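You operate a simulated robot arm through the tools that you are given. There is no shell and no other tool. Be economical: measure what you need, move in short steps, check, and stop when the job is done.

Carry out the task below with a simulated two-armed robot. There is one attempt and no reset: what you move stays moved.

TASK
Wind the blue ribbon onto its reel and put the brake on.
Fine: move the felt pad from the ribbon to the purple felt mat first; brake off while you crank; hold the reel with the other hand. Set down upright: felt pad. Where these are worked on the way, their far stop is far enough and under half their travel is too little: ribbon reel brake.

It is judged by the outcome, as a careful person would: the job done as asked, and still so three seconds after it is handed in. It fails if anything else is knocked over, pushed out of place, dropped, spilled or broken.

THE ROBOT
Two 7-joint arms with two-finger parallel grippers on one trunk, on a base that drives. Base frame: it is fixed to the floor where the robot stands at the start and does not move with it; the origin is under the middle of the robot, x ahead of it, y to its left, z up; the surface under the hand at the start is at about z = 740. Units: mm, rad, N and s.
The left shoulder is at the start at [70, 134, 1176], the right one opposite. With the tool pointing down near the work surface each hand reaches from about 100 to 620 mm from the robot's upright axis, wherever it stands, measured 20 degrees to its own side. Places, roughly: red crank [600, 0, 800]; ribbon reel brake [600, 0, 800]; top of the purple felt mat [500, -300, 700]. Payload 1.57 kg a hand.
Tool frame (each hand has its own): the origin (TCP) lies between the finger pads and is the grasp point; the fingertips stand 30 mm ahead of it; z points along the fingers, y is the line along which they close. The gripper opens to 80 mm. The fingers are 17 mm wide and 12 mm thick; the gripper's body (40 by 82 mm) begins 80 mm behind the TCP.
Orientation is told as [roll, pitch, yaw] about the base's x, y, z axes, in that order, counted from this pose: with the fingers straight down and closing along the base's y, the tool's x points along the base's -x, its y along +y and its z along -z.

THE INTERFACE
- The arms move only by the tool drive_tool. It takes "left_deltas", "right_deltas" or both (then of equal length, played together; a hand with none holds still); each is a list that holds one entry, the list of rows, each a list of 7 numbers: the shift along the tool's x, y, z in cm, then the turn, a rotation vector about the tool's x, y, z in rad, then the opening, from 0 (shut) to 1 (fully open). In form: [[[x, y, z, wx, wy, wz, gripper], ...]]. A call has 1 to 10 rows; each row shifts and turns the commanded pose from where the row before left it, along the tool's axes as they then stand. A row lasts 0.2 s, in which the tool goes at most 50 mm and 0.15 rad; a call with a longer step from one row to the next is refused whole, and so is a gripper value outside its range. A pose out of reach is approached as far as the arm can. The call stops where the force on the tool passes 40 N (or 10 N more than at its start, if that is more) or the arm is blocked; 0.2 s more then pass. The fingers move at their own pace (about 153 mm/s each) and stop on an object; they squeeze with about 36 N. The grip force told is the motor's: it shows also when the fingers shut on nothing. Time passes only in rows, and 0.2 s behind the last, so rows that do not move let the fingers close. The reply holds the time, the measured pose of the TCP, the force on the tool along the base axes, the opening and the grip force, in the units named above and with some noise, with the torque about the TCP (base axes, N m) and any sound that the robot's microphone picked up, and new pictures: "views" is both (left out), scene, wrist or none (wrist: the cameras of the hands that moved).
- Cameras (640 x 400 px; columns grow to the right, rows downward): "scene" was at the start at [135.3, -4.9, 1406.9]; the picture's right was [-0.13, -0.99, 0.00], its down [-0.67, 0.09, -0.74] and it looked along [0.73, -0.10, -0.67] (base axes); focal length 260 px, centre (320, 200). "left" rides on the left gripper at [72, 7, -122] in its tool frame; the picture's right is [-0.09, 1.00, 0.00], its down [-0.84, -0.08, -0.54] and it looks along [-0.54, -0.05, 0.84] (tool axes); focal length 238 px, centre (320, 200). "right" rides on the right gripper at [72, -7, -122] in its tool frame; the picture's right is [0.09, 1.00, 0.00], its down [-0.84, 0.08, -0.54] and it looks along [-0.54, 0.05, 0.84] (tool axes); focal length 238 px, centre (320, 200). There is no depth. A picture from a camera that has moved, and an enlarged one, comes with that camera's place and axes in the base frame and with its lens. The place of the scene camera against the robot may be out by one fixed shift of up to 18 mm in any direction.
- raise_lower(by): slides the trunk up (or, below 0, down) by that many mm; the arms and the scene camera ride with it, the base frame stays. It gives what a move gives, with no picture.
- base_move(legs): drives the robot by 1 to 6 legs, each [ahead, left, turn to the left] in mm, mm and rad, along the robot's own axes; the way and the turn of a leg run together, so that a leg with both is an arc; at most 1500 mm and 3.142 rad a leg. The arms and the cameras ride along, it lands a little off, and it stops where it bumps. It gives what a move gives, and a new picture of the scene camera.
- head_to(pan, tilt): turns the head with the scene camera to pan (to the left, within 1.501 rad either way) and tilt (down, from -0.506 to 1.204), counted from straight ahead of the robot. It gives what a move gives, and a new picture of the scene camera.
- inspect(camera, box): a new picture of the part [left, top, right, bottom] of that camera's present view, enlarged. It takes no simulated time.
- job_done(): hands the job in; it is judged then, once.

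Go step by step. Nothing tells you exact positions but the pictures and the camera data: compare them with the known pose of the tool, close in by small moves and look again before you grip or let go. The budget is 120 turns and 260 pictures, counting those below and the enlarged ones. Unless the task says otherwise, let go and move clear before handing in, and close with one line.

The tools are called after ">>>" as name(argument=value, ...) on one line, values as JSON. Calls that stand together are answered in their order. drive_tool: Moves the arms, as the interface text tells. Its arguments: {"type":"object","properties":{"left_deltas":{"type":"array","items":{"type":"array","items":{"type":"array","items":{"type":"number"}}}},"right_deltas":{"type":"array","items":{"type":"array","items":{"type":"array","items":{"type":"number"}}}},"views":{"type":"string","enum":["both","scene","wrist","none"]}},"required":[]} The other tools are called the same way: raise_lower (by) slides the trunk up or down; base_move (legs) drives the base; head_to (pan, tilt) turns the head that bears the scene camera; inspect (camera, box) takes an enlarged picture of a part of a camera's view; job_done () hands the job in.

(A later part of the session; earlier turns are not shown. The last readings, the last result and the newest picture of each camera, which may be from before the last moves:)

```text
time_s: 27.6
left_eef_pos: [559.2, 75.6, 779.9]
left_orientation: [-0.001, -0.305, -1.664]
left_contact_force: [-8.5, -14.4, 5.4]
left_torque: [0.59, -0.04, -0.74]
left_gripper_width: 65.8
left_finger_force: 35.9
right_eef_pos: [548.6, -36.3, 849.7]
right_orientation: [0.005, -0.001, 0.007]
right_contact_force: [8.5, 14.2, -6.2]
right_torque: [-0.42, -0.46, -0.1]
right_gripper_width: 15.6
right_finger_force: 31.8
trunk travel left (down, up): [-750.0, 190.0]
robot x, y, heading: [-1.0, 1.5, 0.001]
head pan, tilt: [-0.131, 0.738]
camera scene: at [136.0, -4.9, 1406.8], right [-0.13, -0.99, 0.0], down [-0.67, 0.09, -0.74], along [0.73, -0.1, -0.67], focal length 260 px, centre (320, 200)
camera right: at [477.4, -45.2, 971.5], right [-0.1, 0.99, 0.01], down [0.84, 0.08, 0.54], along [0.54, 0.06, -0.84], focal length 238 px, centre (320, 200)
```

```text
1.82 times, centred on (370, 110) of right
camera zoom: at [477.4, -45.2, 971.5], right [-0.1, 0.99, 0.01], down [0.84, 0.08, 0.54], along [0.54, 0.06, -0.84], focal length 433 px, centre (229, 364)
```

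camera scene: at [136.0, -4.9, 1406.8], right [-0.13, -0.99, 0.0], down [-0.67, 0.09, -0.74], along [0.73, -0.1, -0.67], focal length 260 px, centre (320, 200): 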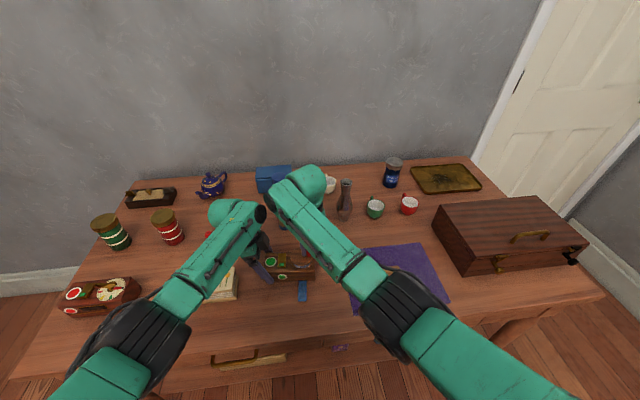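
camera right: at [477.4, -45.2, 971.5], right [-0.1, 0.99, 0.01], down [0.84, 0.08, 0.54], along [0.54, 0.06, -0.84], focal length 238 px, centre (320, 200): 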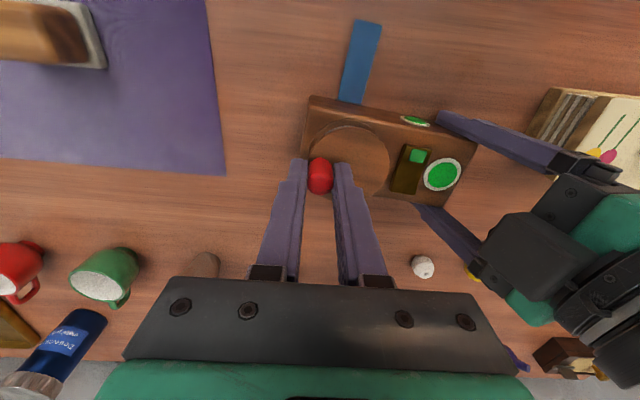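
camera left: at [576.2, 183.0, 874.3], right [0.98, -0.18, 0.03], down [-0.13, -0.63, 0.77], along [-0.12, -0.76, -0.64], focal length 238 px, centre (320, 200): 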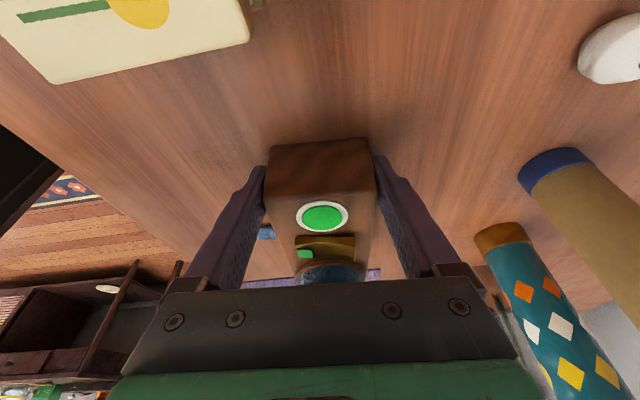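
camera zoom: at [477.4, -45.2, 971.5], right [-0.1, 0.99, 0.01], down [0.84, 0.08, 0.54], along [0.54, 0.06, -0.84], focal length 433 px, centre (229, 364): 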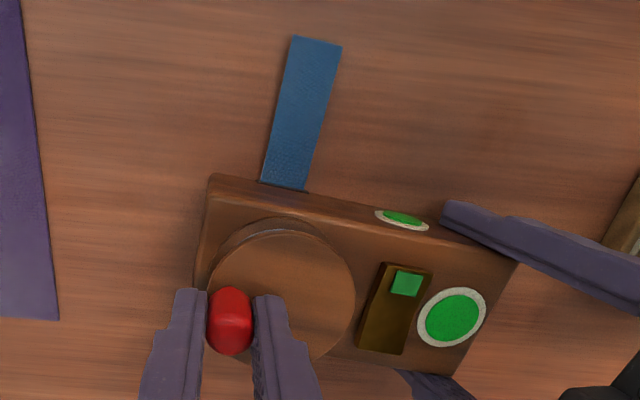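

Back in place. Now I'll test clockwise with a small stroke.

>>> drive_tool(right_deltas=[[[0, 0.3, 0, 0, 0, 0, 0.1], [0.3, 0.02, 0, 0, 0, 0, 0.1], [0.3, 0.06, 0, 0, 0, 0, 0.1], [0, 0, 0, 0, 0, 0, 0.1]]], views="wrist")

>>> inspect(camera="right", box=[240, 0, 500, 220])

```text
time_s: 28.6
left_eef_pos: [560.6, 78.8, 777.8]
left_orientation: [-0.002, -0.299, -1.659]
left_contact_force: [-9.2, -14.6, 1.9]
left_torque: [0.57, -0.14, -0.73]
left_gripper_width: 66.4
left_finger_force: 36.2
right_eef_pos: [544.0, -35.1, 850.0]
right_orientation: [0.002, 0.0, 0.005]
right_contact_force: [10.3, 14.9, -1.3]
right_torque: [0.01, -0.43, -0.09]
right_gripper_width: 15.6
right_finger_force: 30.8
trunk travel left (down, up): [-750.0, 190.0]
robot x, y, heading: [-4.0, -1.0, 0.002]
head pan, tilt: [-0.131, 0.738]
camera right: at [472.2, -42.2, 971.1], right [-0.1, 1.0, 0.0], down [0.84, 0.08, 0.54], along [0.54, 0.05, -0.84], focal length 238 px, centre (320, 200)
```

right: 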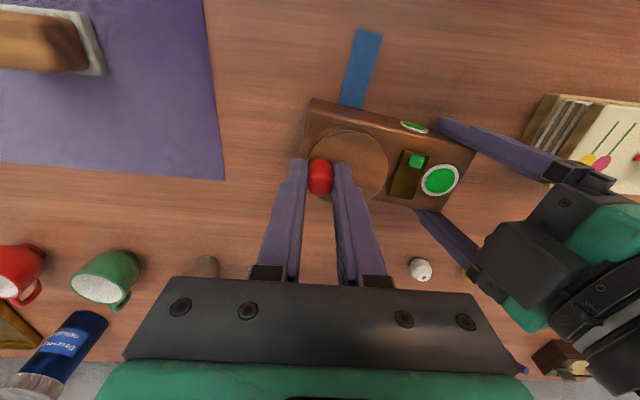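

```text
1.82 times, centred on (370, 110) of right
camera zoom: at [472.2, -42.2, 971.1], right [-0.1, 1.0, 0.0], down [0.84, 0.08, 0.54], along [0.54, 0.05, -0.84], focal length 433 px, centre (229, 364)
```

zoom: 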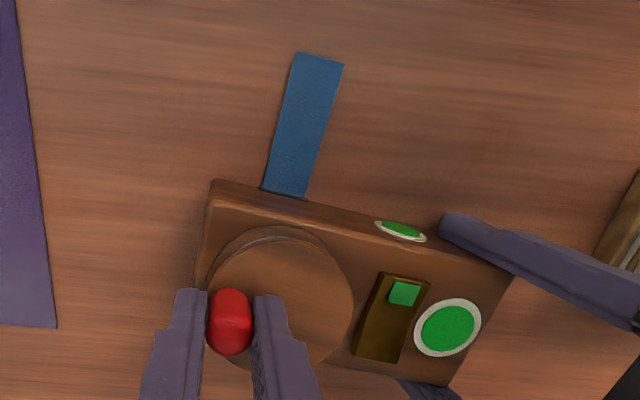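

Both directions move only the housing, so the brake is probably on. I'll restore the housing, let go, and compare the rocker with the one on the neighbouring device.

>>> drive_tool(right_deltas=[[[-0.3, -0.03, 0, 0, 0, 0, 0.1], [-0.3, -0.03, 0, 0, 0, 0, 0.1], [-0.1, -0.2, 0, 0, 0, 0, 0.1], [0, 0, 0, 0, 0, 0, 0.4], [0, 0, 0, 0, 0, 0, 0.4], [0, 0, -3, 0, 0, 0, 0.4], [0, 0, -3, 0, 0, 0, 0.4], [0, 0, 0, 0, 0, 0, 0.4]]], views="wrist")

>>> inspect(camera="scene", box=[50, 265, 150, 325])

>>> inspect(camera="right", box=[300, 80, 480, 200])

>>> inspect(camera="left", box=[280, 190, 370, 290])

```text
time_s: 30.4
left_eef_pos: [559.1, 81.0, 778.1]
left_orientation: [-0.003, -0.302, -1.661]
left_contact_force: [-1.0, 0.8, 0.1]
left_torque: [-0.17, -0.06, 0.04]
left_gripper_width: 65.8
left_finger_force: 36.1
right_eef_pos: [551.4, -37.2, 909.8]
right_orientation: [-0.001, 0.0, 0.005]
right_contact_force: [-0.2, -0.1, 0.0]
right_torque: [0.0, -0.02, 0.0]
right_gripper_width: 31.7
right_finger_force: 0.1
trunk travel left (down, up): [-750.0, 190.0]
robot x, y, heading: [-3.4, -0.2, 0.002]
head pan, tilt: [-0.131, 0.738]
camera right: at [479.5, -44.8, 1031.3], right [-0.1, 1.0, 0.0], down [0.84, 0.08, 0.54], along [0.54, 0.05, -0.84], focal length 238 px, centre (320, 200)
```

right: 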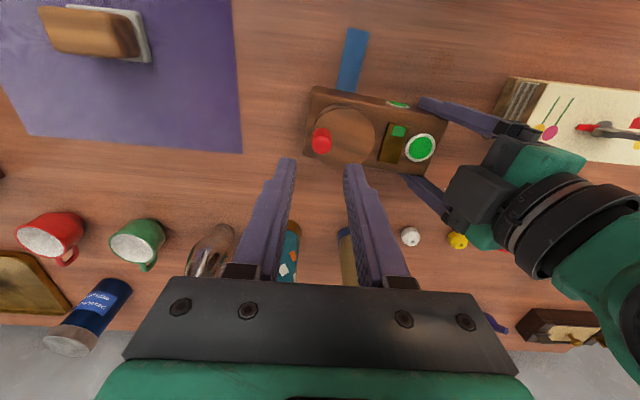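

```text
6.40 times, centred on (100, 295) of scene
camera zoom: at [135.3, -4.5, 1406.9], right [-0.13, -0.99, 0.0], down [-0.67, 0.09, -0.74], along [0.73, -0.1, -0.67], focal length 1666 px, centre (1728, -408)
```

zoom: 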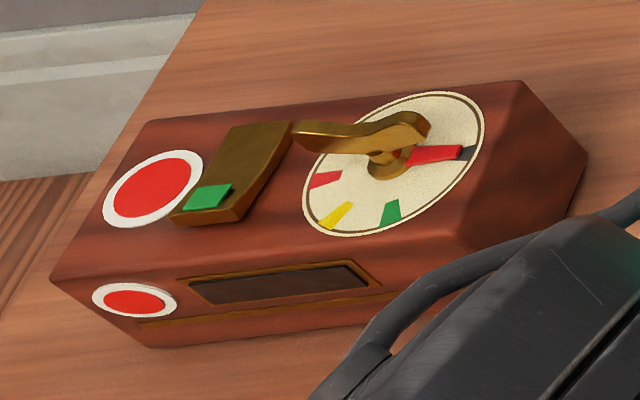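

```text
3.33 times, centred on (390, 140) of right
camera zoom: at [479.5, -44.8, 1031.3], right [-0.1, 1.0, 0.0], down [0.84, 0.08, 0.54], along [0.54, 0.05, -0.84], focal length 794 px, centre (87, 400)
```

zoom: 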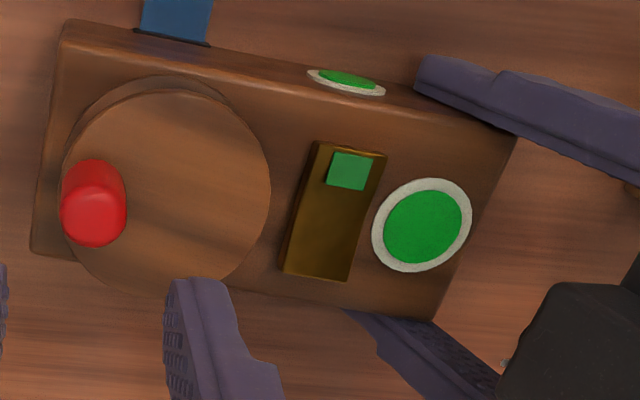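

```text
4.00 times, centred on (325, 240) of left
camera zoom: at [576.0, 183.4, 874.0], right [0.98, -0.18, 0.03], down [-0.13, -0.63, 0.77], along [-0.12, -0.76, -0.64], focal length 953 px, centre (300, 40)
```

zoom: 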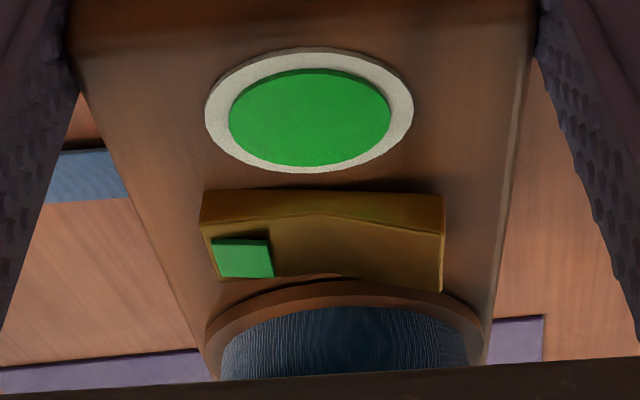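

By comparison with the neighbour (red lamp, green-marked end raised), green with the marked end pressed means the brake is ON. I'll press the raised far end at about (572, 39) to release it.

>>> drive_tool(right_deltas=[[[-0.5, 1.8, 0, 0, 0, 0, 0], [-0.5, 1.8, 0, -0.1, 0, 0, 0], [-0.5, 1.8, 0, -0.1, 0, 0, 0], [-0.6, 1.8, 0, 0, 0, 0, 0], [0, 0.4, 2, 0, 0, 0, 0], [0, -0.55, 2.7, 0, 0, 0, 0], [0, -0.4, 2, 0, 0, 0, 0], [0, 0, 0, 0, 0, 0, 0]]])

>>> inspect(camera="left", box=[260, 180, 400, 300])

```text
time_s: 32.2
left_eef_pos: [559.2, 80.0, 778.2]
left_orientation: [-0.001, -0.3, -1.659]
left_contact_force: [-1.3, 0.7, -0.2]
left_torque: [-0.06, -0.03, -0.11]
left_gripper_width: 65.8
left_finger_force: 36.6
right_eef_pos: [566.8, 40.6, 856.3]
right_orientation: [0.199, 0.0, 0.004]
right_contact_force: [0.5, 0.0, 0.9]
right_torque: [-0.02, 0.02, 0.0]
right_gripper_width: 0.0
right_finger_force: 21.3
right hand out of reach, approached as far as the arm can: row 6, 7
trunk travel left (down, up): [-750.0, 190.0]
robot x, y, heading: [-0.9, -3.6, 0.001]
head pan, tilt: [-0.131, 0.738]
camera scene: at [135.7, -4.2, 1406.9], right [-0.13, -0.99, 0.0], down [-0.67, 0.09, -0.74], along [0.73, -0.1, -0.67], focal length 260 px, centre (320, 200)
camera right: at [494.3, 9.0, 974.2], right [-0.1, 0.98, 0.2], down [0.84, -0.03, 0.55], along [0.54, 0.22, -0.81], focal length 238 px, centre (320, 200)
```

scene: 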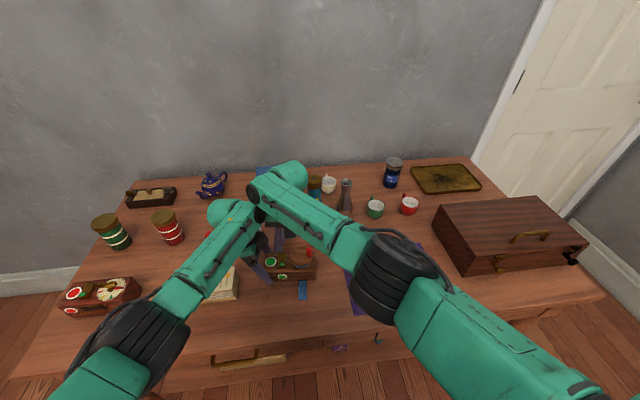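
right: 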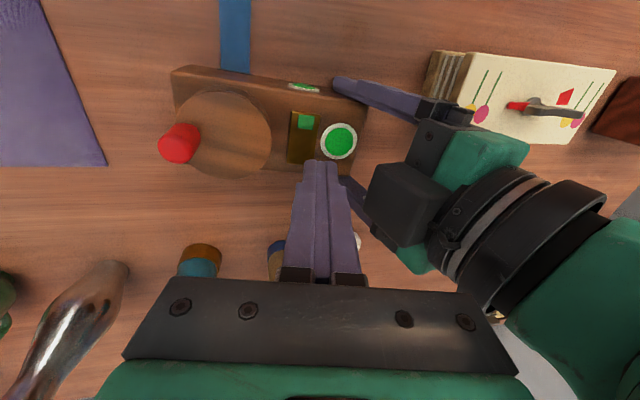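

```text
3.33 times, centred on (330, 240) of left
camera zoom: at [576.3, 183.3, 873.8], right [0.98, -0.18, 0.03], down [-0.13, -0.63, 0.77], along [-0.12, -0.76, -0.64], focal length 794 px, centre (287, 67)
```

zoom: 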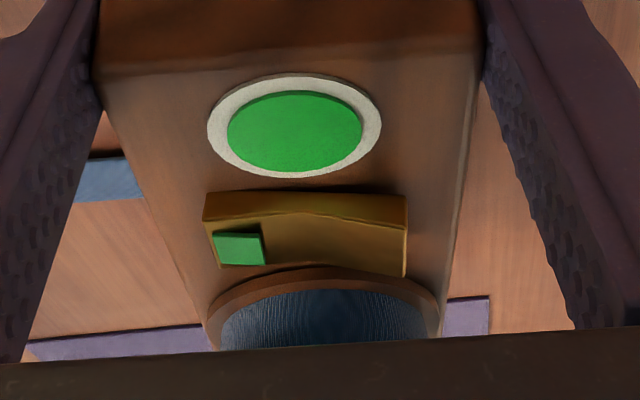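

The right hand is near its reach limit, so I'll pitch it forward so the fingertips reach further, then check.

>>> drive_tool(right_deltas=[[[0.45, -0.3, 0, 0, -0.15, 0, 0], [0.45, -0.3, 0, 0, -0.15, 0, 0], [0, 0, 0, 0, 0, 0, 0]]], views="wrist")

>>> inspect(camera="left", box=[240, 160, 420, 300])

```text
time_s: 33.0
left_eef_pos: [560.1, 79.2, 778.7]
left_orientation: [-0.001, -0.3, -1.66]
left_contact_force: [-0.1, -0.1, -0.5]
left_torque: [0.11, -0.02, -0.02]
left_gripper_width: 66.0
left_finger_force: 35.9
right_eef_pos: [558.1, 33.5, 854.7]
right_orientation: [0.209, -0.293, -0.057]
right_contact_force: [-0.6, -0.4, -0.5]
right_torque: [-0.01, -0.03, -0.02]
right_gripper_width: 0.0
right_finger_force: 21.4
trunk travel left (down, up): [-750.0, 190.0]
robot x, y, heading: [-1.2, -2.2, 0.002]
head pan, tilt: [-0.131, 0.738]
camera right: at [452.7, 7.9, 946.6], right [-0.09, 0.98, 0.17], down [0.64, -0.07, 0.77], along [0.76, 0.18, -0.62], focal length 238 px, centre (320, 200)
```

right: 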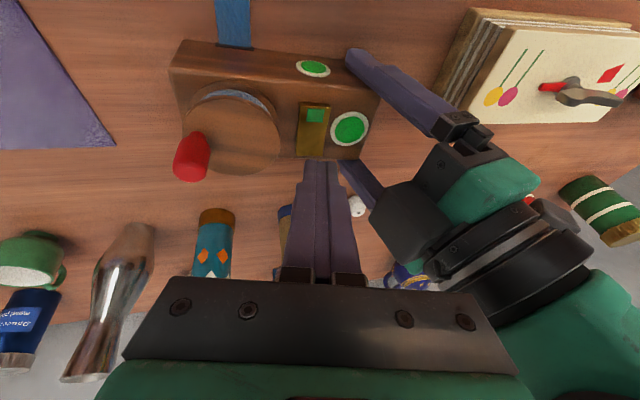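

```text
2.86 times, centred on (330, 230) of left
camera zoom: at [576.4, 183.4, 873.9], right [0.98, -0.18, 0.03], down [-0.13, -0.63, 0.77], along [-0.12, -0.76, -0.64], focal length 681 px, centre (291, 114)
```

zoom: 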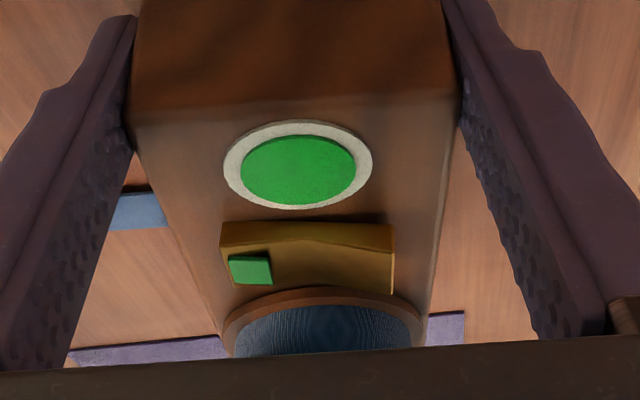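

>>> drive_tool(right_deltas=[[[0.07, -0.13, 1.02, 0, 0, 0, 0], [0.07, -0.13, 1.02, 0, 0, 0, 0], [0.125, -0.08, 0.375, 0, 0, 0, 0], [0, 0, 0, 0, 0, 0, 0]]], views="wrist")

>>> inspect(camera="right", box=[260, 60, 400, 200])

>>> inspect(camera="left", box=[240, 160, 420, 300])

```text
time_s: 34.0
left_eef_pos: [559.3, 80.1, 778.9]
left_orientation: [0.0, -0.301, -1.659]
left_contact_force: [-0.7, 0.0, 0.0]
left_torque: [-0.02, -0.13, 0.08]
left_gripper_width: 66.0
left_finger_force: 36.3
right_eef_pos: [561.4, 36.6, 831.7]
right_orientation: [0.209, -0.296, -0.054]
right_contact_force: [2.2, -0.8, 3.9]
right_torque: [-0.04, -0.07, 0.02]
right_gripper_width: 0.0
right_finger_force: 21.1
trunk travel left (down, up): [-750.0, 190.0]
robot x, y, heading: [-2.0, -0.1, -0.001]
head pan, tilt: [-0.131, 0.738]
camera right: at [456.7, 10.2, 923.6], right [-0.09, 0.98, 0.17], down [0.64, -0.07, 0.77], along [0.76, 0.18, -0.62], focal length 238 px, centre (320, 200)
```

right: 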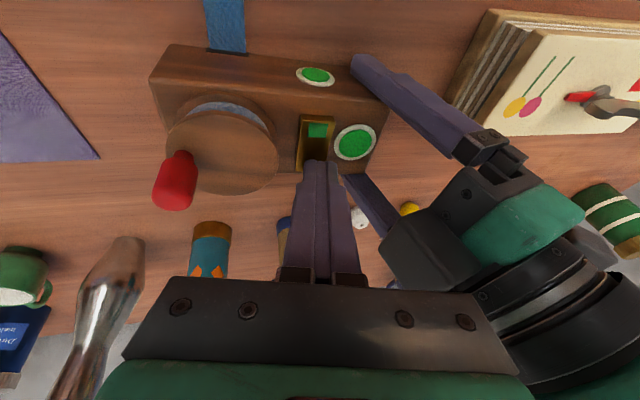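

```text
2.86 times, centred on (330, 130) of right
camera zoom: at [456.7, 10.2, 923.6], right [-0.09, 0.98, 0.17], down [0.64, -0.07, 0.77], along [0.76, 0.18, -0.62], focal length 681 px, centre (291, 400)
```

zoom: 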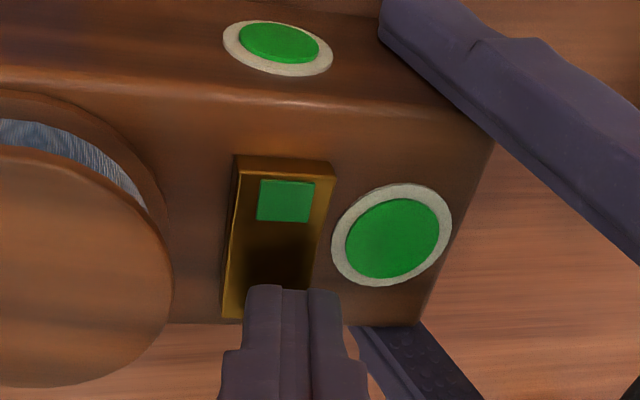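

```text
2.86 times, centred on (330, 230) of left
camera zoom: at [576.3, 183.3, 874.0], right [0.98, -0.18, 0.03], down [-0.13, -0.63, 0.77], along [-0.12, -0.76, -0.64], focal length 681 px, centre (291, 114)
```

zoom: 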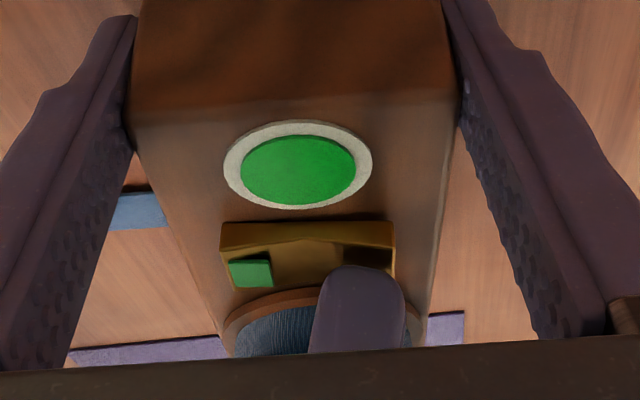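

Light contact on the far end. I press down in small steps.

>>> drive_tool(right_deltas=[[[0.06, -0.04, 0.19, 0, 0, 0, 0], [0.06, -0.04, 0.19, 0, 0, 0, 0], [0.06, -0.04, 0.19, 0, 0, 0, 0], [0, 0, 0, 0, 0, 0, 0]]], views="none")

>>> inspect(camera="left", box=[240, 160, 420, 300])

```text
time_s: 35.0
left_eef_pos: [559.0, 80.1, 778.4]
left_orientation: [-0.001, -0.301, -1.655]
left_contact_force: [1.2, 0.5, 0.9]
left_torque: [-0.84, 0.08, 0.0]
left_gripper_width: 65.8
left_finger_force: 36.5
right_eef_pos: [561.7, 37.0, 830.3]
right_orientation: [0.215, -0.301, -0.055]
right_contact_force: [-3.2, -1.7, 7.8]
right_torque: [-0.11, 0.09, -0.02]
right_gripper_width: 0.2
right_finger_force: 21.0
trunk travel left (down, up): [-750.0, 190.0]
robot x, y, heading: [-0.8, -3.3, 0.002]
head pan, tilt: [-0.131, 0.738]
stopped in row 4 (right hand): the force on the tool passed its limit at 40 N (the readings are from after the stop); the commanded pose is now the measured one
```

```text
2.86 times, centred on (330, 230) of left
camera zoom: at [574.8, 183.7, 873.9], right [0.98, -0.17, 0.03], down [-0.13, -0.63, 0.76], along [-0.11, -0.76, -0.64], focal length 681 px, centre (291, 114)
```

zoom: 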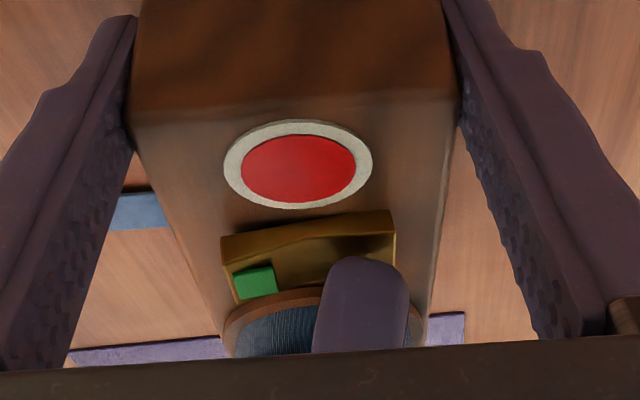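

The lamp turned red with the marked end raised, so the brake is off. I'll retract and level the right hand.

>>> drive_tool(right_deltas=[[[0, 0, -3, 0, 0, 0, 0], [0, 0, -3, 0, 0, 0, 0], [0, 0, -2, 0, 0, 0, 0], [0, 0, 0, 0, 0.15, 0, 0], [0, 0, 0, 0, 0.15, 0, 0], [0, 0, 0, 0.1, 0, 0, 0.3], [0, -2, 0, 0.1, 0, 0, 0.5], [0, -3, 0, 0, 0, 0, 0.5], [0, 0, 0, 0, 0, 0, 0.5]]], views="wrist")

>>> inspect(camera="right", box=[240, 60, 480, 240])

```text
time_s: 37.0
left_eef_pos: [558.9, 81.0, 778.2]
left_orientation: [0.002, -0.301, -1.657]
left_contact_force: [-0.4, -1.4, 5.3]
left_torque: [-0.78, -0.16, -0.11]
left_gripper_width: 65.9
left_finger_force: 36.3
right_eef_pos: [537.6, -27.7, 901.7]
right_orientation: [0.003, -0.004, 0.007]
right_contact_force: [0.3, 0.7, 0.7]
right_torque: [-0.01, -0.03, -0.01]
right_gripper_width: 39.9
right_finger_force: 0.2
trunk travel left (down, up): [-750.0, 190.0]
robot x, y, heading: [0.9, -1.8, -0.0]
head pan, tilt: [-0.131, 0.738]
camera right: at [465.4, -36.3, 1021.5], right [-0.1, 0.99, 0.0], down [0.83, 0.08, 0.55], along [0.54, 0.06, -0.84], focal length 238 px, centre (320, 200)
```

right: 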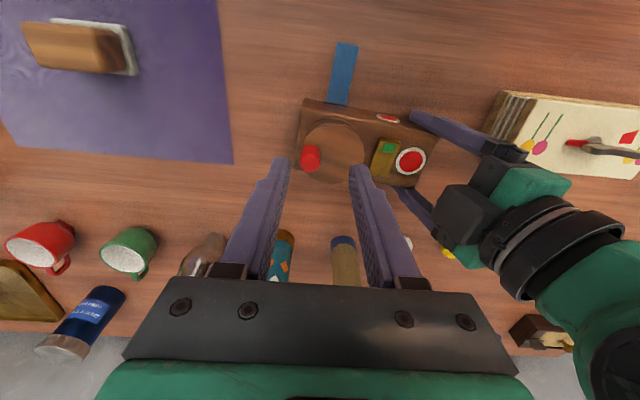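

```text
2.22 times, centred on (360, 150) of right
camera zoom: at [465.4, -36.3, 1021.5], right [-0.1, 0.99, 0.0], down [0.83, 0.08, 0.55], along [0.54, 0.06, -0.84], focal length 530 px, centre (231, 311)
```

zoom: 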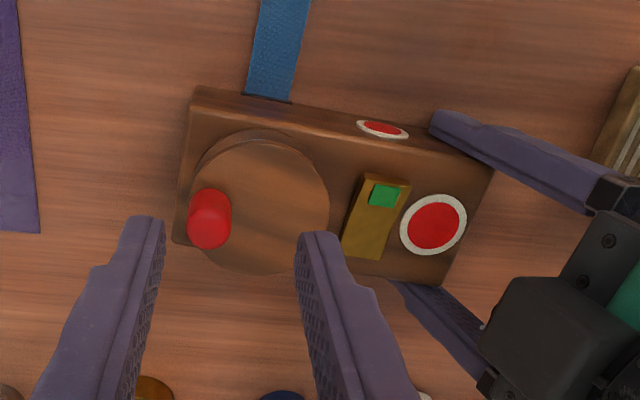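

Knob at (546, -36), axis about (547.5, -14). I'll grip the knob again.

>>> drive_tool(right_deltas=[[[-0.8, -0.75, 1.2, 0, 0, 0, 0.5], [0, 0, 2, 0, 0, 0, 0.5], [0, 0, 2, 0, 0, 0, 0.5], [0, 0, 0, 0, 0, 0, 0.3], [0, 0, 0, 0, 0, 0, 0.1], [0, 0, 0, 0, 0, 0, 0.1]]], views="wrist")

>>> inspect(camera="right", box=[240, 0, 500, 220])

```text
time_s: 38.4
left_eef_pos: [559.6, 80.2, 778.0]
left_orientation: [0.001, -0.299, -1.655]
left_contact_force: [-0.2, 3.2, 4.5]
left_torque: [-0.99, -0.06, -0.06]
left_gripper_width: 65.7
left_finger_force: 36.0
right_eef_pos: [544.9, -34.8, 851.1]
right_orientation: [0.004, -0.005, 0.008]
right_contact_force: [-0.3, -3.7, -0.2]
right_torque: [-0.09, -0.02, -0.03]
right_gripper_width: 15.4
right_finger_force: 31.0
trunk travel left (down, up): [-750.0, 190.0]
robot x, y, heading: [-1.1, 2.1, -0.0]
head pan, tilt: [-0.131, 0.738]
camera right: at [473.9, -43.3, 971.9], right [-0.1, 1.0, 0.0], down [0.83, 0.08, 0.55], along [0.54, 0.06, -0.84], focal length 238 px, centre (320, 200)
```

right: 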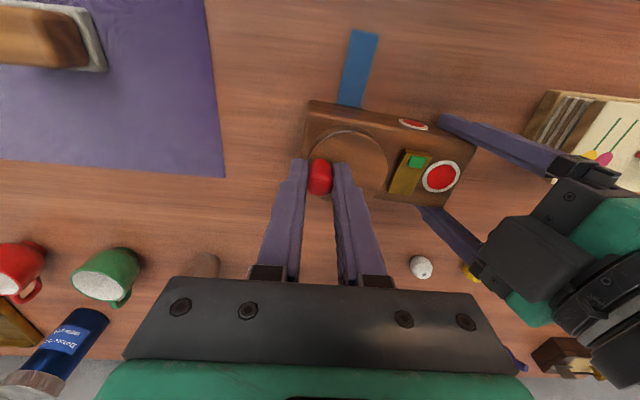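

```text
1.82 times, centred on (370, 110) of right
camera zoom: at [473.9, -43.3, 971.9], right [-0.1, 1.0, 0.0], down [0.83, 0.08, 0.55], along [0.54, 0.06, -0.84], focal length 433 px, centre (229, 364)
```

zoom: 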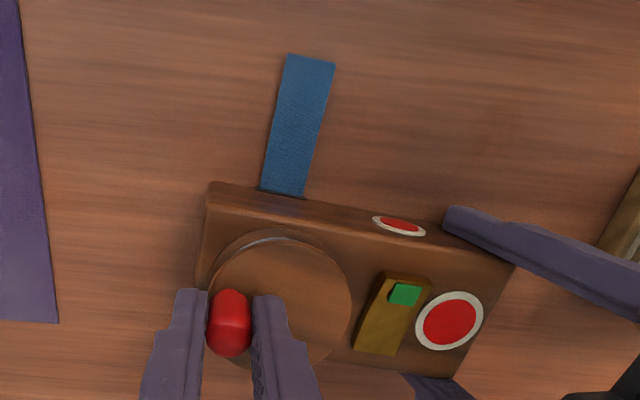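

Now a trial 45° counter-clockwise.

>>> drive_tool(right_deltas=[[[-0.56, 0.03, 0, 0, 0, 0, 0.1], [-0.54, 0.17, 0, 0, 0, 0, 0.1], [-0.48, 0.3, 0, 0, 0, 0, 0.1], [0, 0, 0, 0, 0, 0, 0.1]]], views="wrist")

>>> inspect(camera="right", box=[240, 0, 500, 220])

```text
time_s: 39.4
left_eef_pos: [559.2, 82.2, 779.4]
left_orientation: [0.002, -0.294, -1.654]
left_contact_force: [16.8, 19.8, -0.4]
left_torque: [-0.27, -0.13, 1.41]
left_gripper_width: 66.9
left_finger_force: 36.0
right_eef_pos: [560.9, -33.2, 850.3]
right_orientation: [-0.003, -0.002, 0.005]
right_contact_force: [-15.1, -23.2, 14.4]
right_torque: [-0.08, 0.73, -0.01]
right_gripper_width: 15.9
right_finger_force: 31.4
trunk travel left (down, up): [-750.0, 190.0]
robot x, y, heading: [1.1, -0.5, 0.004]
head pan, tilt: [-0.131, 0.738]
camera right: at [488.2, -40.0, 971.9], right [-0.1, 1.0, 0.0], down [0.83, 0.08, 0.55], along [0.54, 0.05, -0.84], focal length 238 px, centre (320, 200)
```

right: 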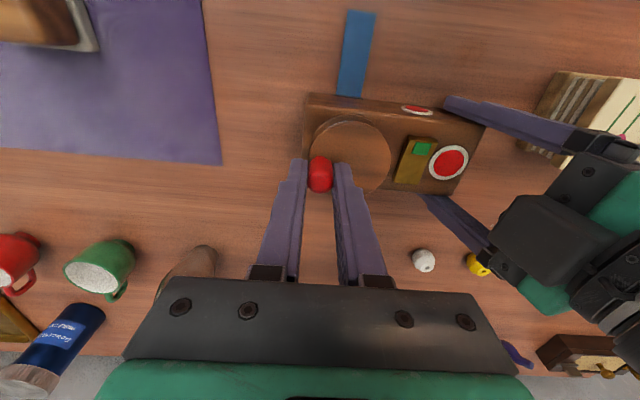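

```text
1.82 times, centred on (370, 110) of right
camera zoom: at [488.2, -40.0, 971.9], right [-0.1, 1.0, 0.0], down [0.83, 0.08, 0.55], along [0.54, 0.05, -0.84], focal length 433 px, centre (229, 364)
```

zoom: 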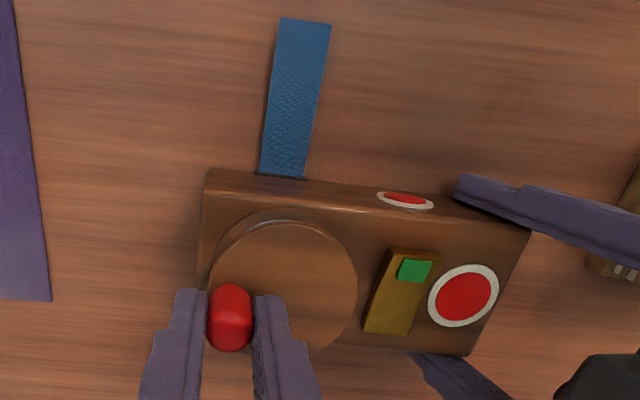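

This direction still swings the housing. I'll go back and carry on clockwise.

>>> drive_tool(right_deltas=[[[0.3, -0.5, 0, 0, 0, 0, 0.1], [0.5, 0, 0, 0, 0, 0, 0.1], [0.5, 0, 0, 0, 0, 0, 0.1], [0.28, 0, 0, 0, 0, 0, 0.1], [0, 0, 0, 0, 0, 0, 0.1]]], views="none")

>>> drive_tool(right_deltas=[[[0.4, 0.08, 0, 0, 0, 0, 0.1], [0.4, 0.14, 0, 0, 0, 0, 0.1], [0.4, 0.24, 0, 0, 0, 0, 0.1], [0, 0, 0, 0, 0, 0, 0.1]]], views="wrist")

>>> inspect(camera="right", box=[240, 0, 500, 220])

```text
time_s: 40.6
left_eef_pos: [559.2, 78.5, 777.3]
left_orientation: [-0.002, -0.302, -1.659]
left_contact_force: [-8.0, -6.7, 2.2]
left_torque: [0.71, -0.15, -0.65]
left_gripper_width: 66.1
left_finger_force: 35.5
right_eef_pos: [546.2, -33.5, 850.1]
right_orientation: [0.007, -0.008, 0.01]
right_contact_force: [7.1, 5.3, -0.2]
right_torque: [-0.36, -0.39, -0.07]
right_gripper_width: 15.9
right_finger_force: 31.6
trunk travel left (down, up): [-750.0, 190.0]
robot x, y, heading: [1.7, -0.1, 0.002]
head pan, tilt: [-0.131, 0.738]
```

```text
time_s: 41.6
left_eef_pos: [558.5, 79.3, 778.4]
left_orientation: [-0.002, -0.298, -1.656]
left_contact_force: [-11.8, -4.8, -0.5]
left_torque: [0.43, -0.09, -0.96]
left_gripper_width: 66.6
left_finger_force: 35.9
right_eef_pos: [534.7, -30.9, 851.6]
right_orientation: [0.003, -0.01, 0.008]
right_contact_force: [13.6, 2.1, 8.1]
right_torque: [-0.47, -0.78, -0.22]
right_gripper_width: 15.8
right_finger_force: 32.0
trunk travel left (down, up): [-750.0, 190.0]
robot x, y, heading: [1.0, -0.6, -0.002]
head pan, tilt: [-0.131, 0.738]
camera right: at [462.4, -39.4, 971.4], right [-0.1, 1.0, 0.0], down [0.83, 0.08, 0.55], along [0.55, 0.06, -0.84], focal length 238 px, centre (320, 200)
```

right: 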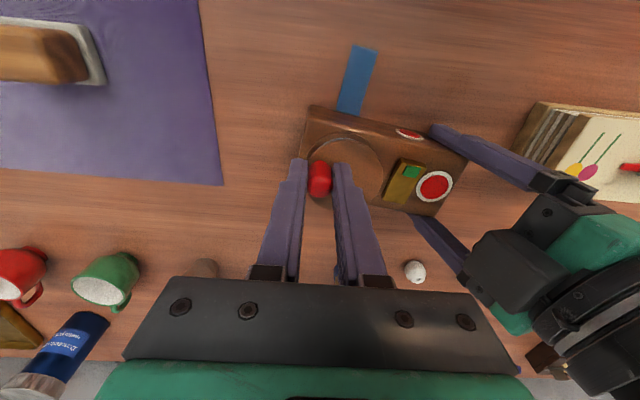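

```text
1.82 times, centred on (370, 110) of right
camera zoom: at [462.4, -39.4, 971.4], right [-0.1, 1.0, 0.0], down [0.83, 0.08, 0.55], along [0.55, 0.06, -0.84], focal length 433 px, centre (229, 364)
```

zoom: 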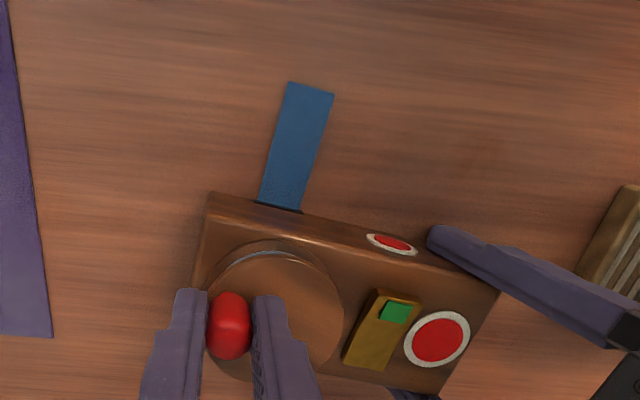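

The reel appears to have turned about 13° and the ribbon is slightly shorter, so clockwise winds. From here the push is increasingly along y, where the hold is stiff, so I continue the arc.

>>> drive_tool(right_deltas=[[[0.49, 0.3, 0, 0, 0, 0, 0.1], [0.41, 0.41, 0, 0, 0, 0, 0.1], [0.28, 0.5, 0, 0, 0, 0, 0.1], [0.14, 0.55, 0, 0, 0, 0, 0.1], [0, 0, 0, 0, 0, 0, 0.1]]], views="wrist")

>>> inspect(camera="right", box=[240, 0, 500, 220])

```text
time_s: 42.8
left_eef_pos: [560.1, 81.3, 778.5]
left_orientation: [0.001, -0.297, -1.653]
left_contact_force: [3.9, 8.4, -7.1]
left_torque: [0.58, -0.39, 0.06]
left_gripper_width: 66.3
left_finger_force: 36.5
right_eef_pos: [520.1, -11.1, 847.8]
right_orientation: [0.005, -0.003, 0.008]
right_contact_force: [-6.0, -6.2, 14.1]
right_torque: [-0.27, 0.62, -0.09]
right_gripper_width: 15.4
right_finger_force: 30.7
trunk travel left (down, up): [-750.0, 190.0]
robot x, y, heading: [-2.0, -0.2, -0.0]
head pan, tilt: [-0.131, 0.738]
camera right: at [447.7, -19.9, 968.3], right [-0.1, 0.99, 0.0], down [0.84, 0.08, 0.54], along [0.54, 0.06, -0.84], focal length 238 px, centre (320, 200)
```

right: 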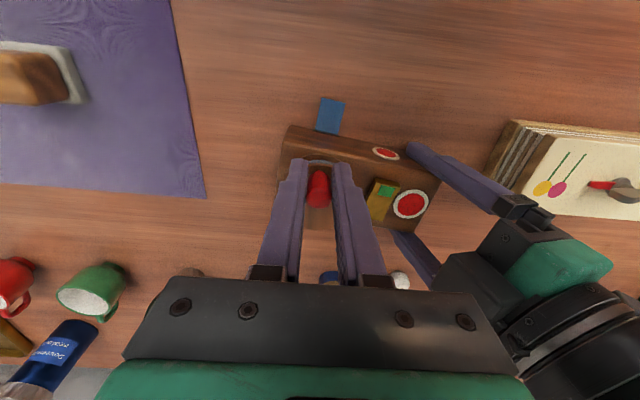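

```text
1.82 times, centred on (370, 110) of right
camera zoom: at [447.7, -19.9, 968.3], right [-0.1, 0.99, 0.0], down [0.84, 0.08, 0.54], along [0.54, 0.06, -0.84], focal length 433 px, centre (229, 364)
```

zoom: 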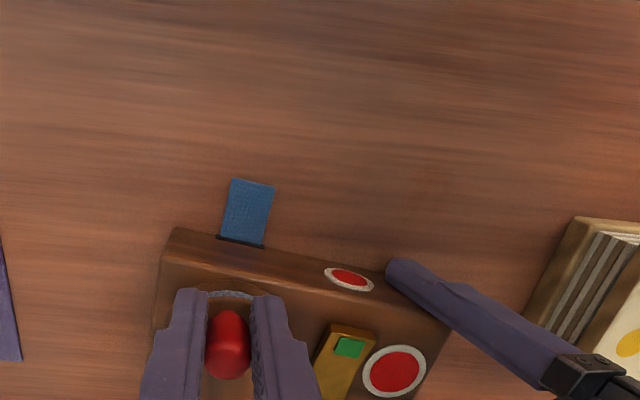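

Clockwise works: ribbon is down to about 27 mm. I keep cranking.

>>> drive_tool(right_deltas=[[[-0.06, 0.59, -0.15, 0, 0, 0, 0.1], [-0.2, 0.55, 0, 0, 0, 0, 0.1], [-0.34, 0.47, 0, 0, 0, 0, 0.1], [-0.46, 0.38, 0, 0, 0, 0, 0.1], [0, 0, 0, 0, 0, 0, 0.1]]], views="wrist")

>>> inspect(camera="right", box=[200, 60, 460, 280])

```text
time_s: 44.0
left_eef_pos: [561.1, 79.7, 778.3]
left_orientation: [-0.001, -0.3, -1.657]
left_contact_force: [11.5, -3.4, 0.0]
left_torque: [0.25, 0.54, 0.87]
left_gripper_width: 65.9
left_finger_force: 35.5
right_eef_pos: [531.1, 6.0, 849.2]
right_orientation: [0.007, -0.003, 0.01]
right_contact_force: [-11.9, 3.4, 1.0]
right_torque: [0.27, 0.2, 0.06]
right_gripper_width: 10.8
right_finger_force: 1.1
trunk travel left (down, up): [-750.0, 190.0]
robot x, y, heading: [-4.3, 3.7, -0.005]
head pan, tilt: [-0.131, 0.738]
camera right: at [458.8, -1.8, 970.5], right [-0.1, 0.99, 0.01], down [0.83, 0.08, 0.55], along [0.54, 0.06, -0.84], focal length 238 px, centre (320, 200)
```

right: 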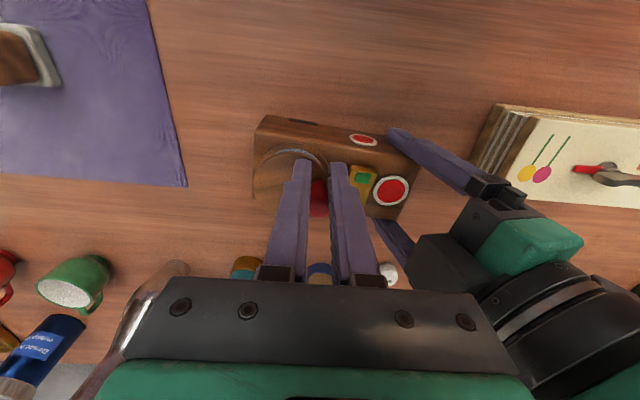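

```text
1.82 times, centred on (330, 170) of right
camera zoom: at [458.8, -1.8, 970.5], right [-0.1, 0.99, 0.01], down [0.83, 0.08, 0.55], along [0.54, 0.06, -0.84], focal length 433 px, centre (302, 254)
```

zoom: 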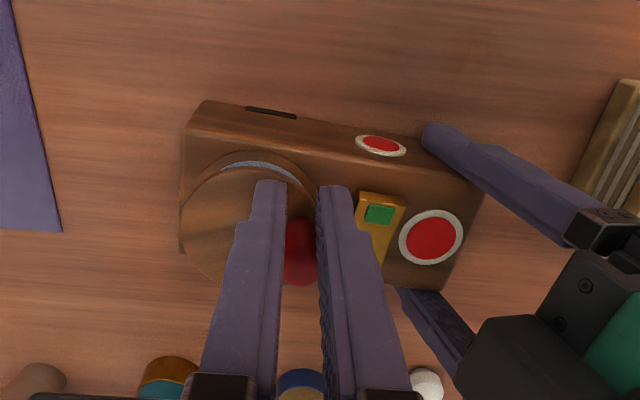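

The ribbon has disappeared into the slot, but the knob slipped ahead of the fingers. I'll open and rise to look.

>>> drive_tool(right_deltas=[[[0, 0, 0, 0, 0, 0, 0.4], [0, 0, 0, 0, 0, 0, 0.4], [0, 0, -3, 0, 0, 0, 0.5], [0.5, 0, -2.5, 0, 0, 0, 0.5], [0, 0, 0, 0, 0, 0, 0.5]]])

>>> inspect(camera="right", box=[230, 60, 430, 220])

>>> inspect(camera="scene", box=[250, 235, 340, 305])

```text
time_s: 45.2
left_eef_pos: [559.8, 81.0, 777.4]
left_orientation: [-0.002, -0.299, -1.656]
left_contact_force: [-0.1, 0.8, 1.0]
left_torque: [0.26, -0.16, -0.04]
left_gripper_width: 65.9
left_finger_force: 35.9
right_eef_pos: [529.7, -3.8, 903.9]
right_orientation: [-0.009, -0.007, -0.006]
right_contact_force: [-0.3, 0.5, -0.1]
right_torque: [-0.02, -0.01, -0.01]
right_gripper_width: 40.3
right_finger_force: 0.0
trunk travel left (down, up): [-750.0, 190.0]
robot x, y, heading: [0.2, -2.7, 0.0]
head pan, tilt: [-0.131, 0.738]
camera scene: at [135.0, -5.1, 1407.0], right [-0.13, -0.99, 0.0], down [-0.67, 0.09, -0.74], along [0.73, -0.1, -0.67], focal length 260 px, centre (320, 200)
camera right: at [456.3, -9.3, 1025.5], right [-0.09, 1.0, -0.01], down [0.83, 0.08, 0.55], along [0.55, 0.04, -0.84], focal length 238 px, centre (320, 200)
```

scene: 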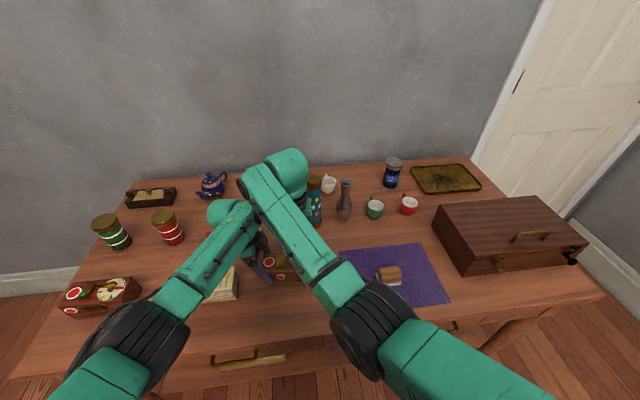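
right: 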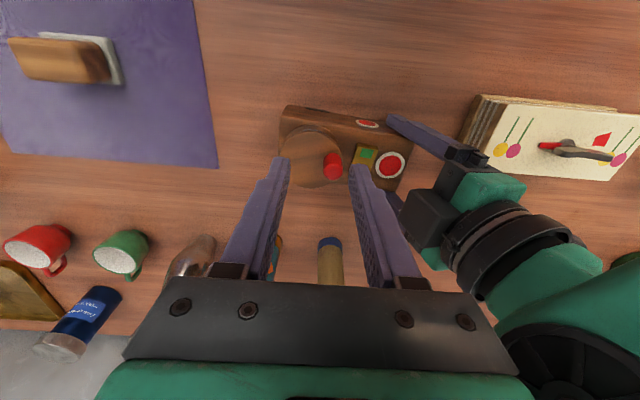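

```text
2.50 times, centred on (330, 140) of right
camera zoom: at [456.3, -9.3, 1025.5], right [-0.09, 1.0, -0.01], down [0.83, 0.08, 0.55], along [0.55, 0.04, -0.84], focal length 596 px, centre (295, 350)
```

zoom: 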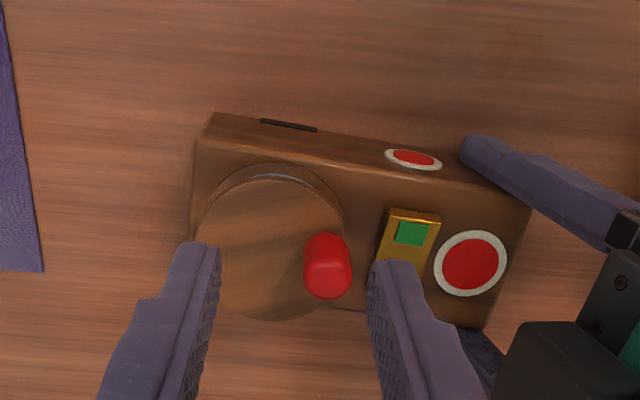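

```text
5.71 times, centred on (295, 270) of scene
camera zoom: at [135.0, -5.1, 1407.0], right [-0.13, -0.99, 0.0], down [-0.67, 0.09, -0.74], along [0.73, -0.1, -0.67], focal length 1487 px, centre (463, -200)
```

zoom: 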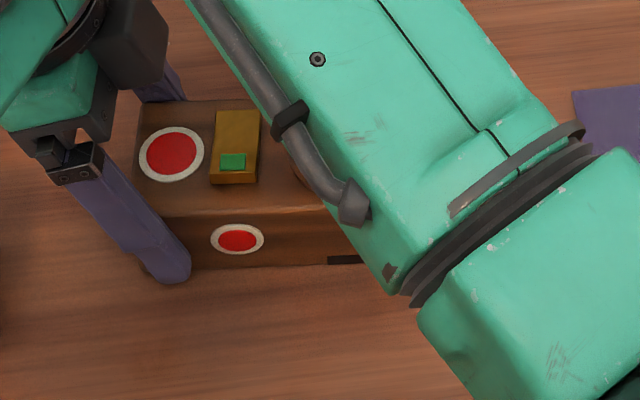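

The ribbon is fully inside. To be sure the reel is wound right up, I'll regrip the knob at (547.5, 8) and turn gently further until it resists.

>>> drive_tool(right_deltas=[[[-0.9, 0.6, 0.5, 0, 0, 0, 0.5], [-0.9, 0.55, 0.5, 0, 0, 0, 0.5], [0, 0, 2.2, 0, 0, 0, 0.5], [0, 0, 2.2, 0, 0, 0, 0.5], [0, 0, 0, 0, 0, 0, 0.3], [0, 0, 0, 0, 0, 0, 0.1], [0, 0, 0, 0, 0, 0, 0.1]]], views="wrist")

>>> inspect(camera="right", box=[200, 60, 460, 280])

```text
time_s: 46.8
left_eef_pos: [559.0, 82.0, 777.0]
left_orientation: [-0.002, -0.296, -1.658]
left_contact_force: [-1.0, 13.4, 0.6]
left_torque: [0.01, -0.55, -0.38]
left_gripper_width: 65.6
left_finger_force: 35.9
right_eef_pos: [545.4, 12.2, 853.6]
right_orientation: [-0.003, -0.009, 0.002]
right_contact_force: [2.4, -12.6, 5.1]
right_torque: [-0.3, -0.03, 0.04]
right_gripper_width: 19.4
right_finger_force: 6.4
trunk travel left (down, up): [-750.0, 190.0]
robot x, y, heading: [2.2, 1.9, 0.004]
head pan, tilt: [-0.131, 0.738]
camera right: at [473.1, 5.7, 974.5], right [-0.09, 1.0, -0.01], down [0.83, 0.08, 0.55], along [0.55, 0.05, -0.84], focal length 238 px, centre (320, 200)
```

right: 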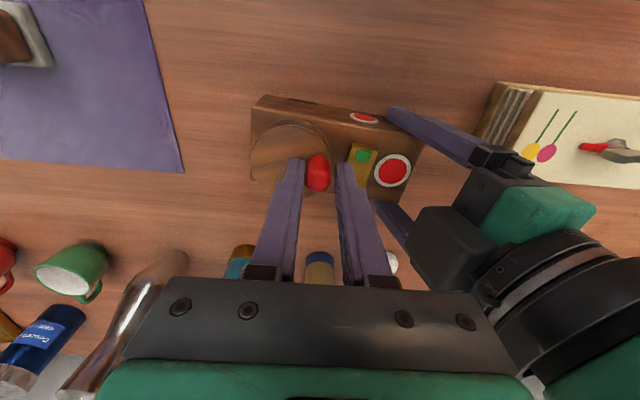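

```text
1.82 times, centred on (330, 170) of right
camera zoom: at [473.1, 5.7, 974.5], right [-0.09, 1.0, -0.01], down [0.83, 0.08, 0.55], along [0.55, 0.05, -0.84], focal length 433 px, centre (302, 254)
```

zoom: 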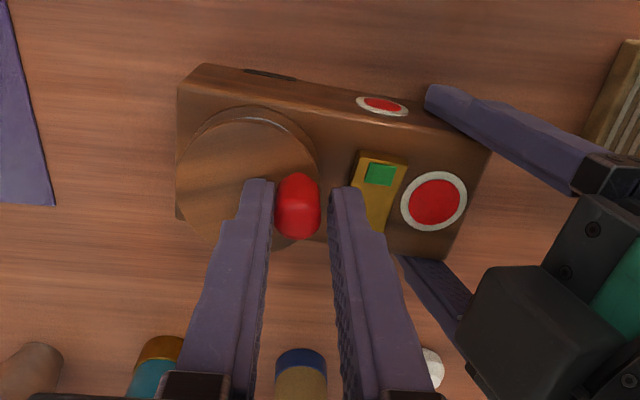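

>>> drive_tool(right_deltas=[[[0, -0.4, 0, 0, 0, 0, 0.1], [0, 0, 0, 0, 0, 0, 0.1], [-0.4, 0, 0, 0, 0, 0, 0.1], [-0.4, -0.06, 0, 0, 0, 0, 0.1], [0, 0, 0, 0, 0, 0, 0.1]]], views="wrist")

>>> inspect(camera="right", box=[200, 60, 460, 280])

```text
time_s: 48.0
left_eef_pos: [560.1, 81.4, 778.2]
left_orientation: [0.0, -0.299, -1.654]
left_contact_force: [5.6, 17.9, 3.6]
left_torque: [-0.89, 0.19, 0.18]
left_gripper_width: 65.6
left_finger_force: 36.2
right_eef_pos: [552.7, 12.4, 851.0]
right_orientation: [0.004, -0.004, 0.007]
right_contact_force: [-5.0, -16.5, -5.0]
right_torque: [-0.45, 0.11, 0.08]
right_gripper_width: 23.5
right_finger_force: 8.0
trunk travel left (down, up): [-750.0, 190.0]
robot x, y, heading: [-1.3, -1.4, -0.002]
head pan, tilt: [-0.131, 0.738]
camera right: at [480.6, 5.4, 972.0], right [-0.1, 1.0, 0.0], down [0.83, 0.08, 0.54], along [0.54, 0.06, -0.84], focal length 238 px, centre (320, 200)
```

right: 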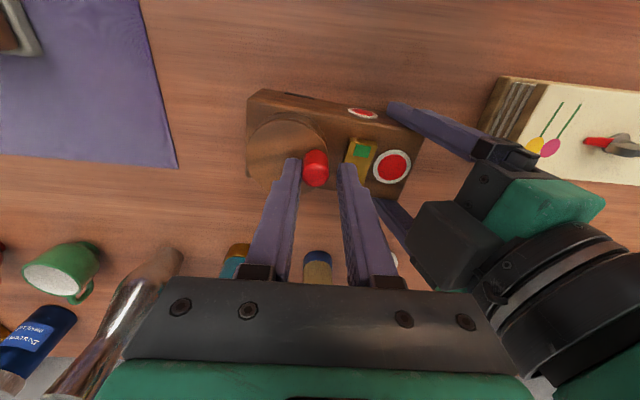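

```text
1.82 times, centred on (330, 170) of right
camera zoom: at [480.6, 5.4, 972.0], right [-0.1, 1.0, 0.0], down [0.83, 0.08, 0.54], along [0.54, 0.06, -0.84], focal length 433 px, centre (302, 254)
```

zoom: 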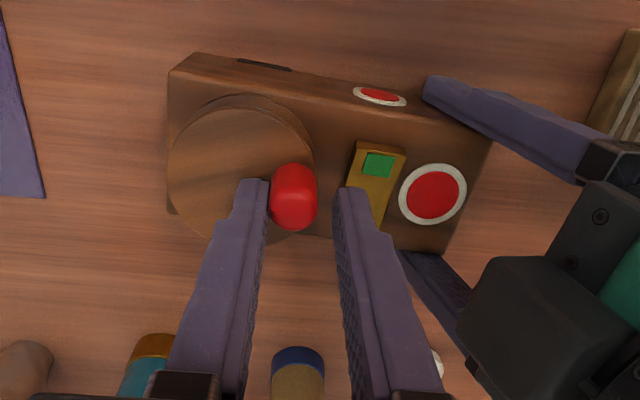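

The grip is off-centre, so I'll open, shift to the knob and close again.

>>> drive_tool(right_deltas=[[[0, 0, 0, 0, 0, 0, 0.45], [0, 0, 0, 0, 0, 0, 0.45], [0, 0, 0, 0, 0, 0, 0.45]]], views="wrist")

>>> inspect(camera="right", box=[240, 100, 420, 240])

```text
time_s: 48.8
left_eef_pos: [559.0, 79.2, 778.2]
left_orientation: [-0.003, -0.3, -1.659]
left_contact_force: [-0.5, -0.8, 0.3]
left_torque: [0.13, -0.1, -0.06]
left_gripper_width: 65.5
left_finger_force: 35.9
right_eef_pos: [554.0, 14.3, 851.6]
right_orientation: [0.006, -0.006, 0.007]
right_contact_force: [-0.6, -0.2, -1.1]
right_torque: [-0.01, -0.02, 0.01]
right_gripper_width: 35.9
right_finger_force: 0.0
trunk travel left (down, up): [-750.0, 190.0]
robot x, y, heading: [2.8, -1.1, 0.001]
head pan, tilt: [-0.131, 0.738]
camera right: at [480.5, 5.6, 973.0], right [-0.1, 0.99, 0.0], down [0.83, 0.08, 0.55], along [0.54, 0.06, -0.84], focal length 238 px, centre (320, 200)
```

right: 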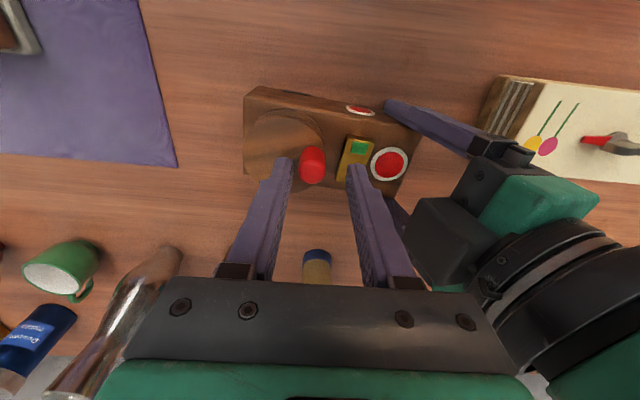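

```text
2.86 times, centred on (330, 170) of right
camera zoom: at [480.5, 5.6, 973.0], right [-0.1, 0.99, 0.0], down [0.83, 0.08, 0.55], along [0.54, 0.06, -0.84], focal length 681 px, centre (291, 286)
```

zoom: 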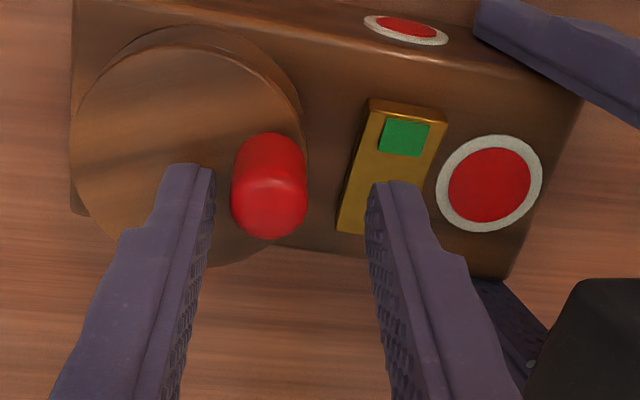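

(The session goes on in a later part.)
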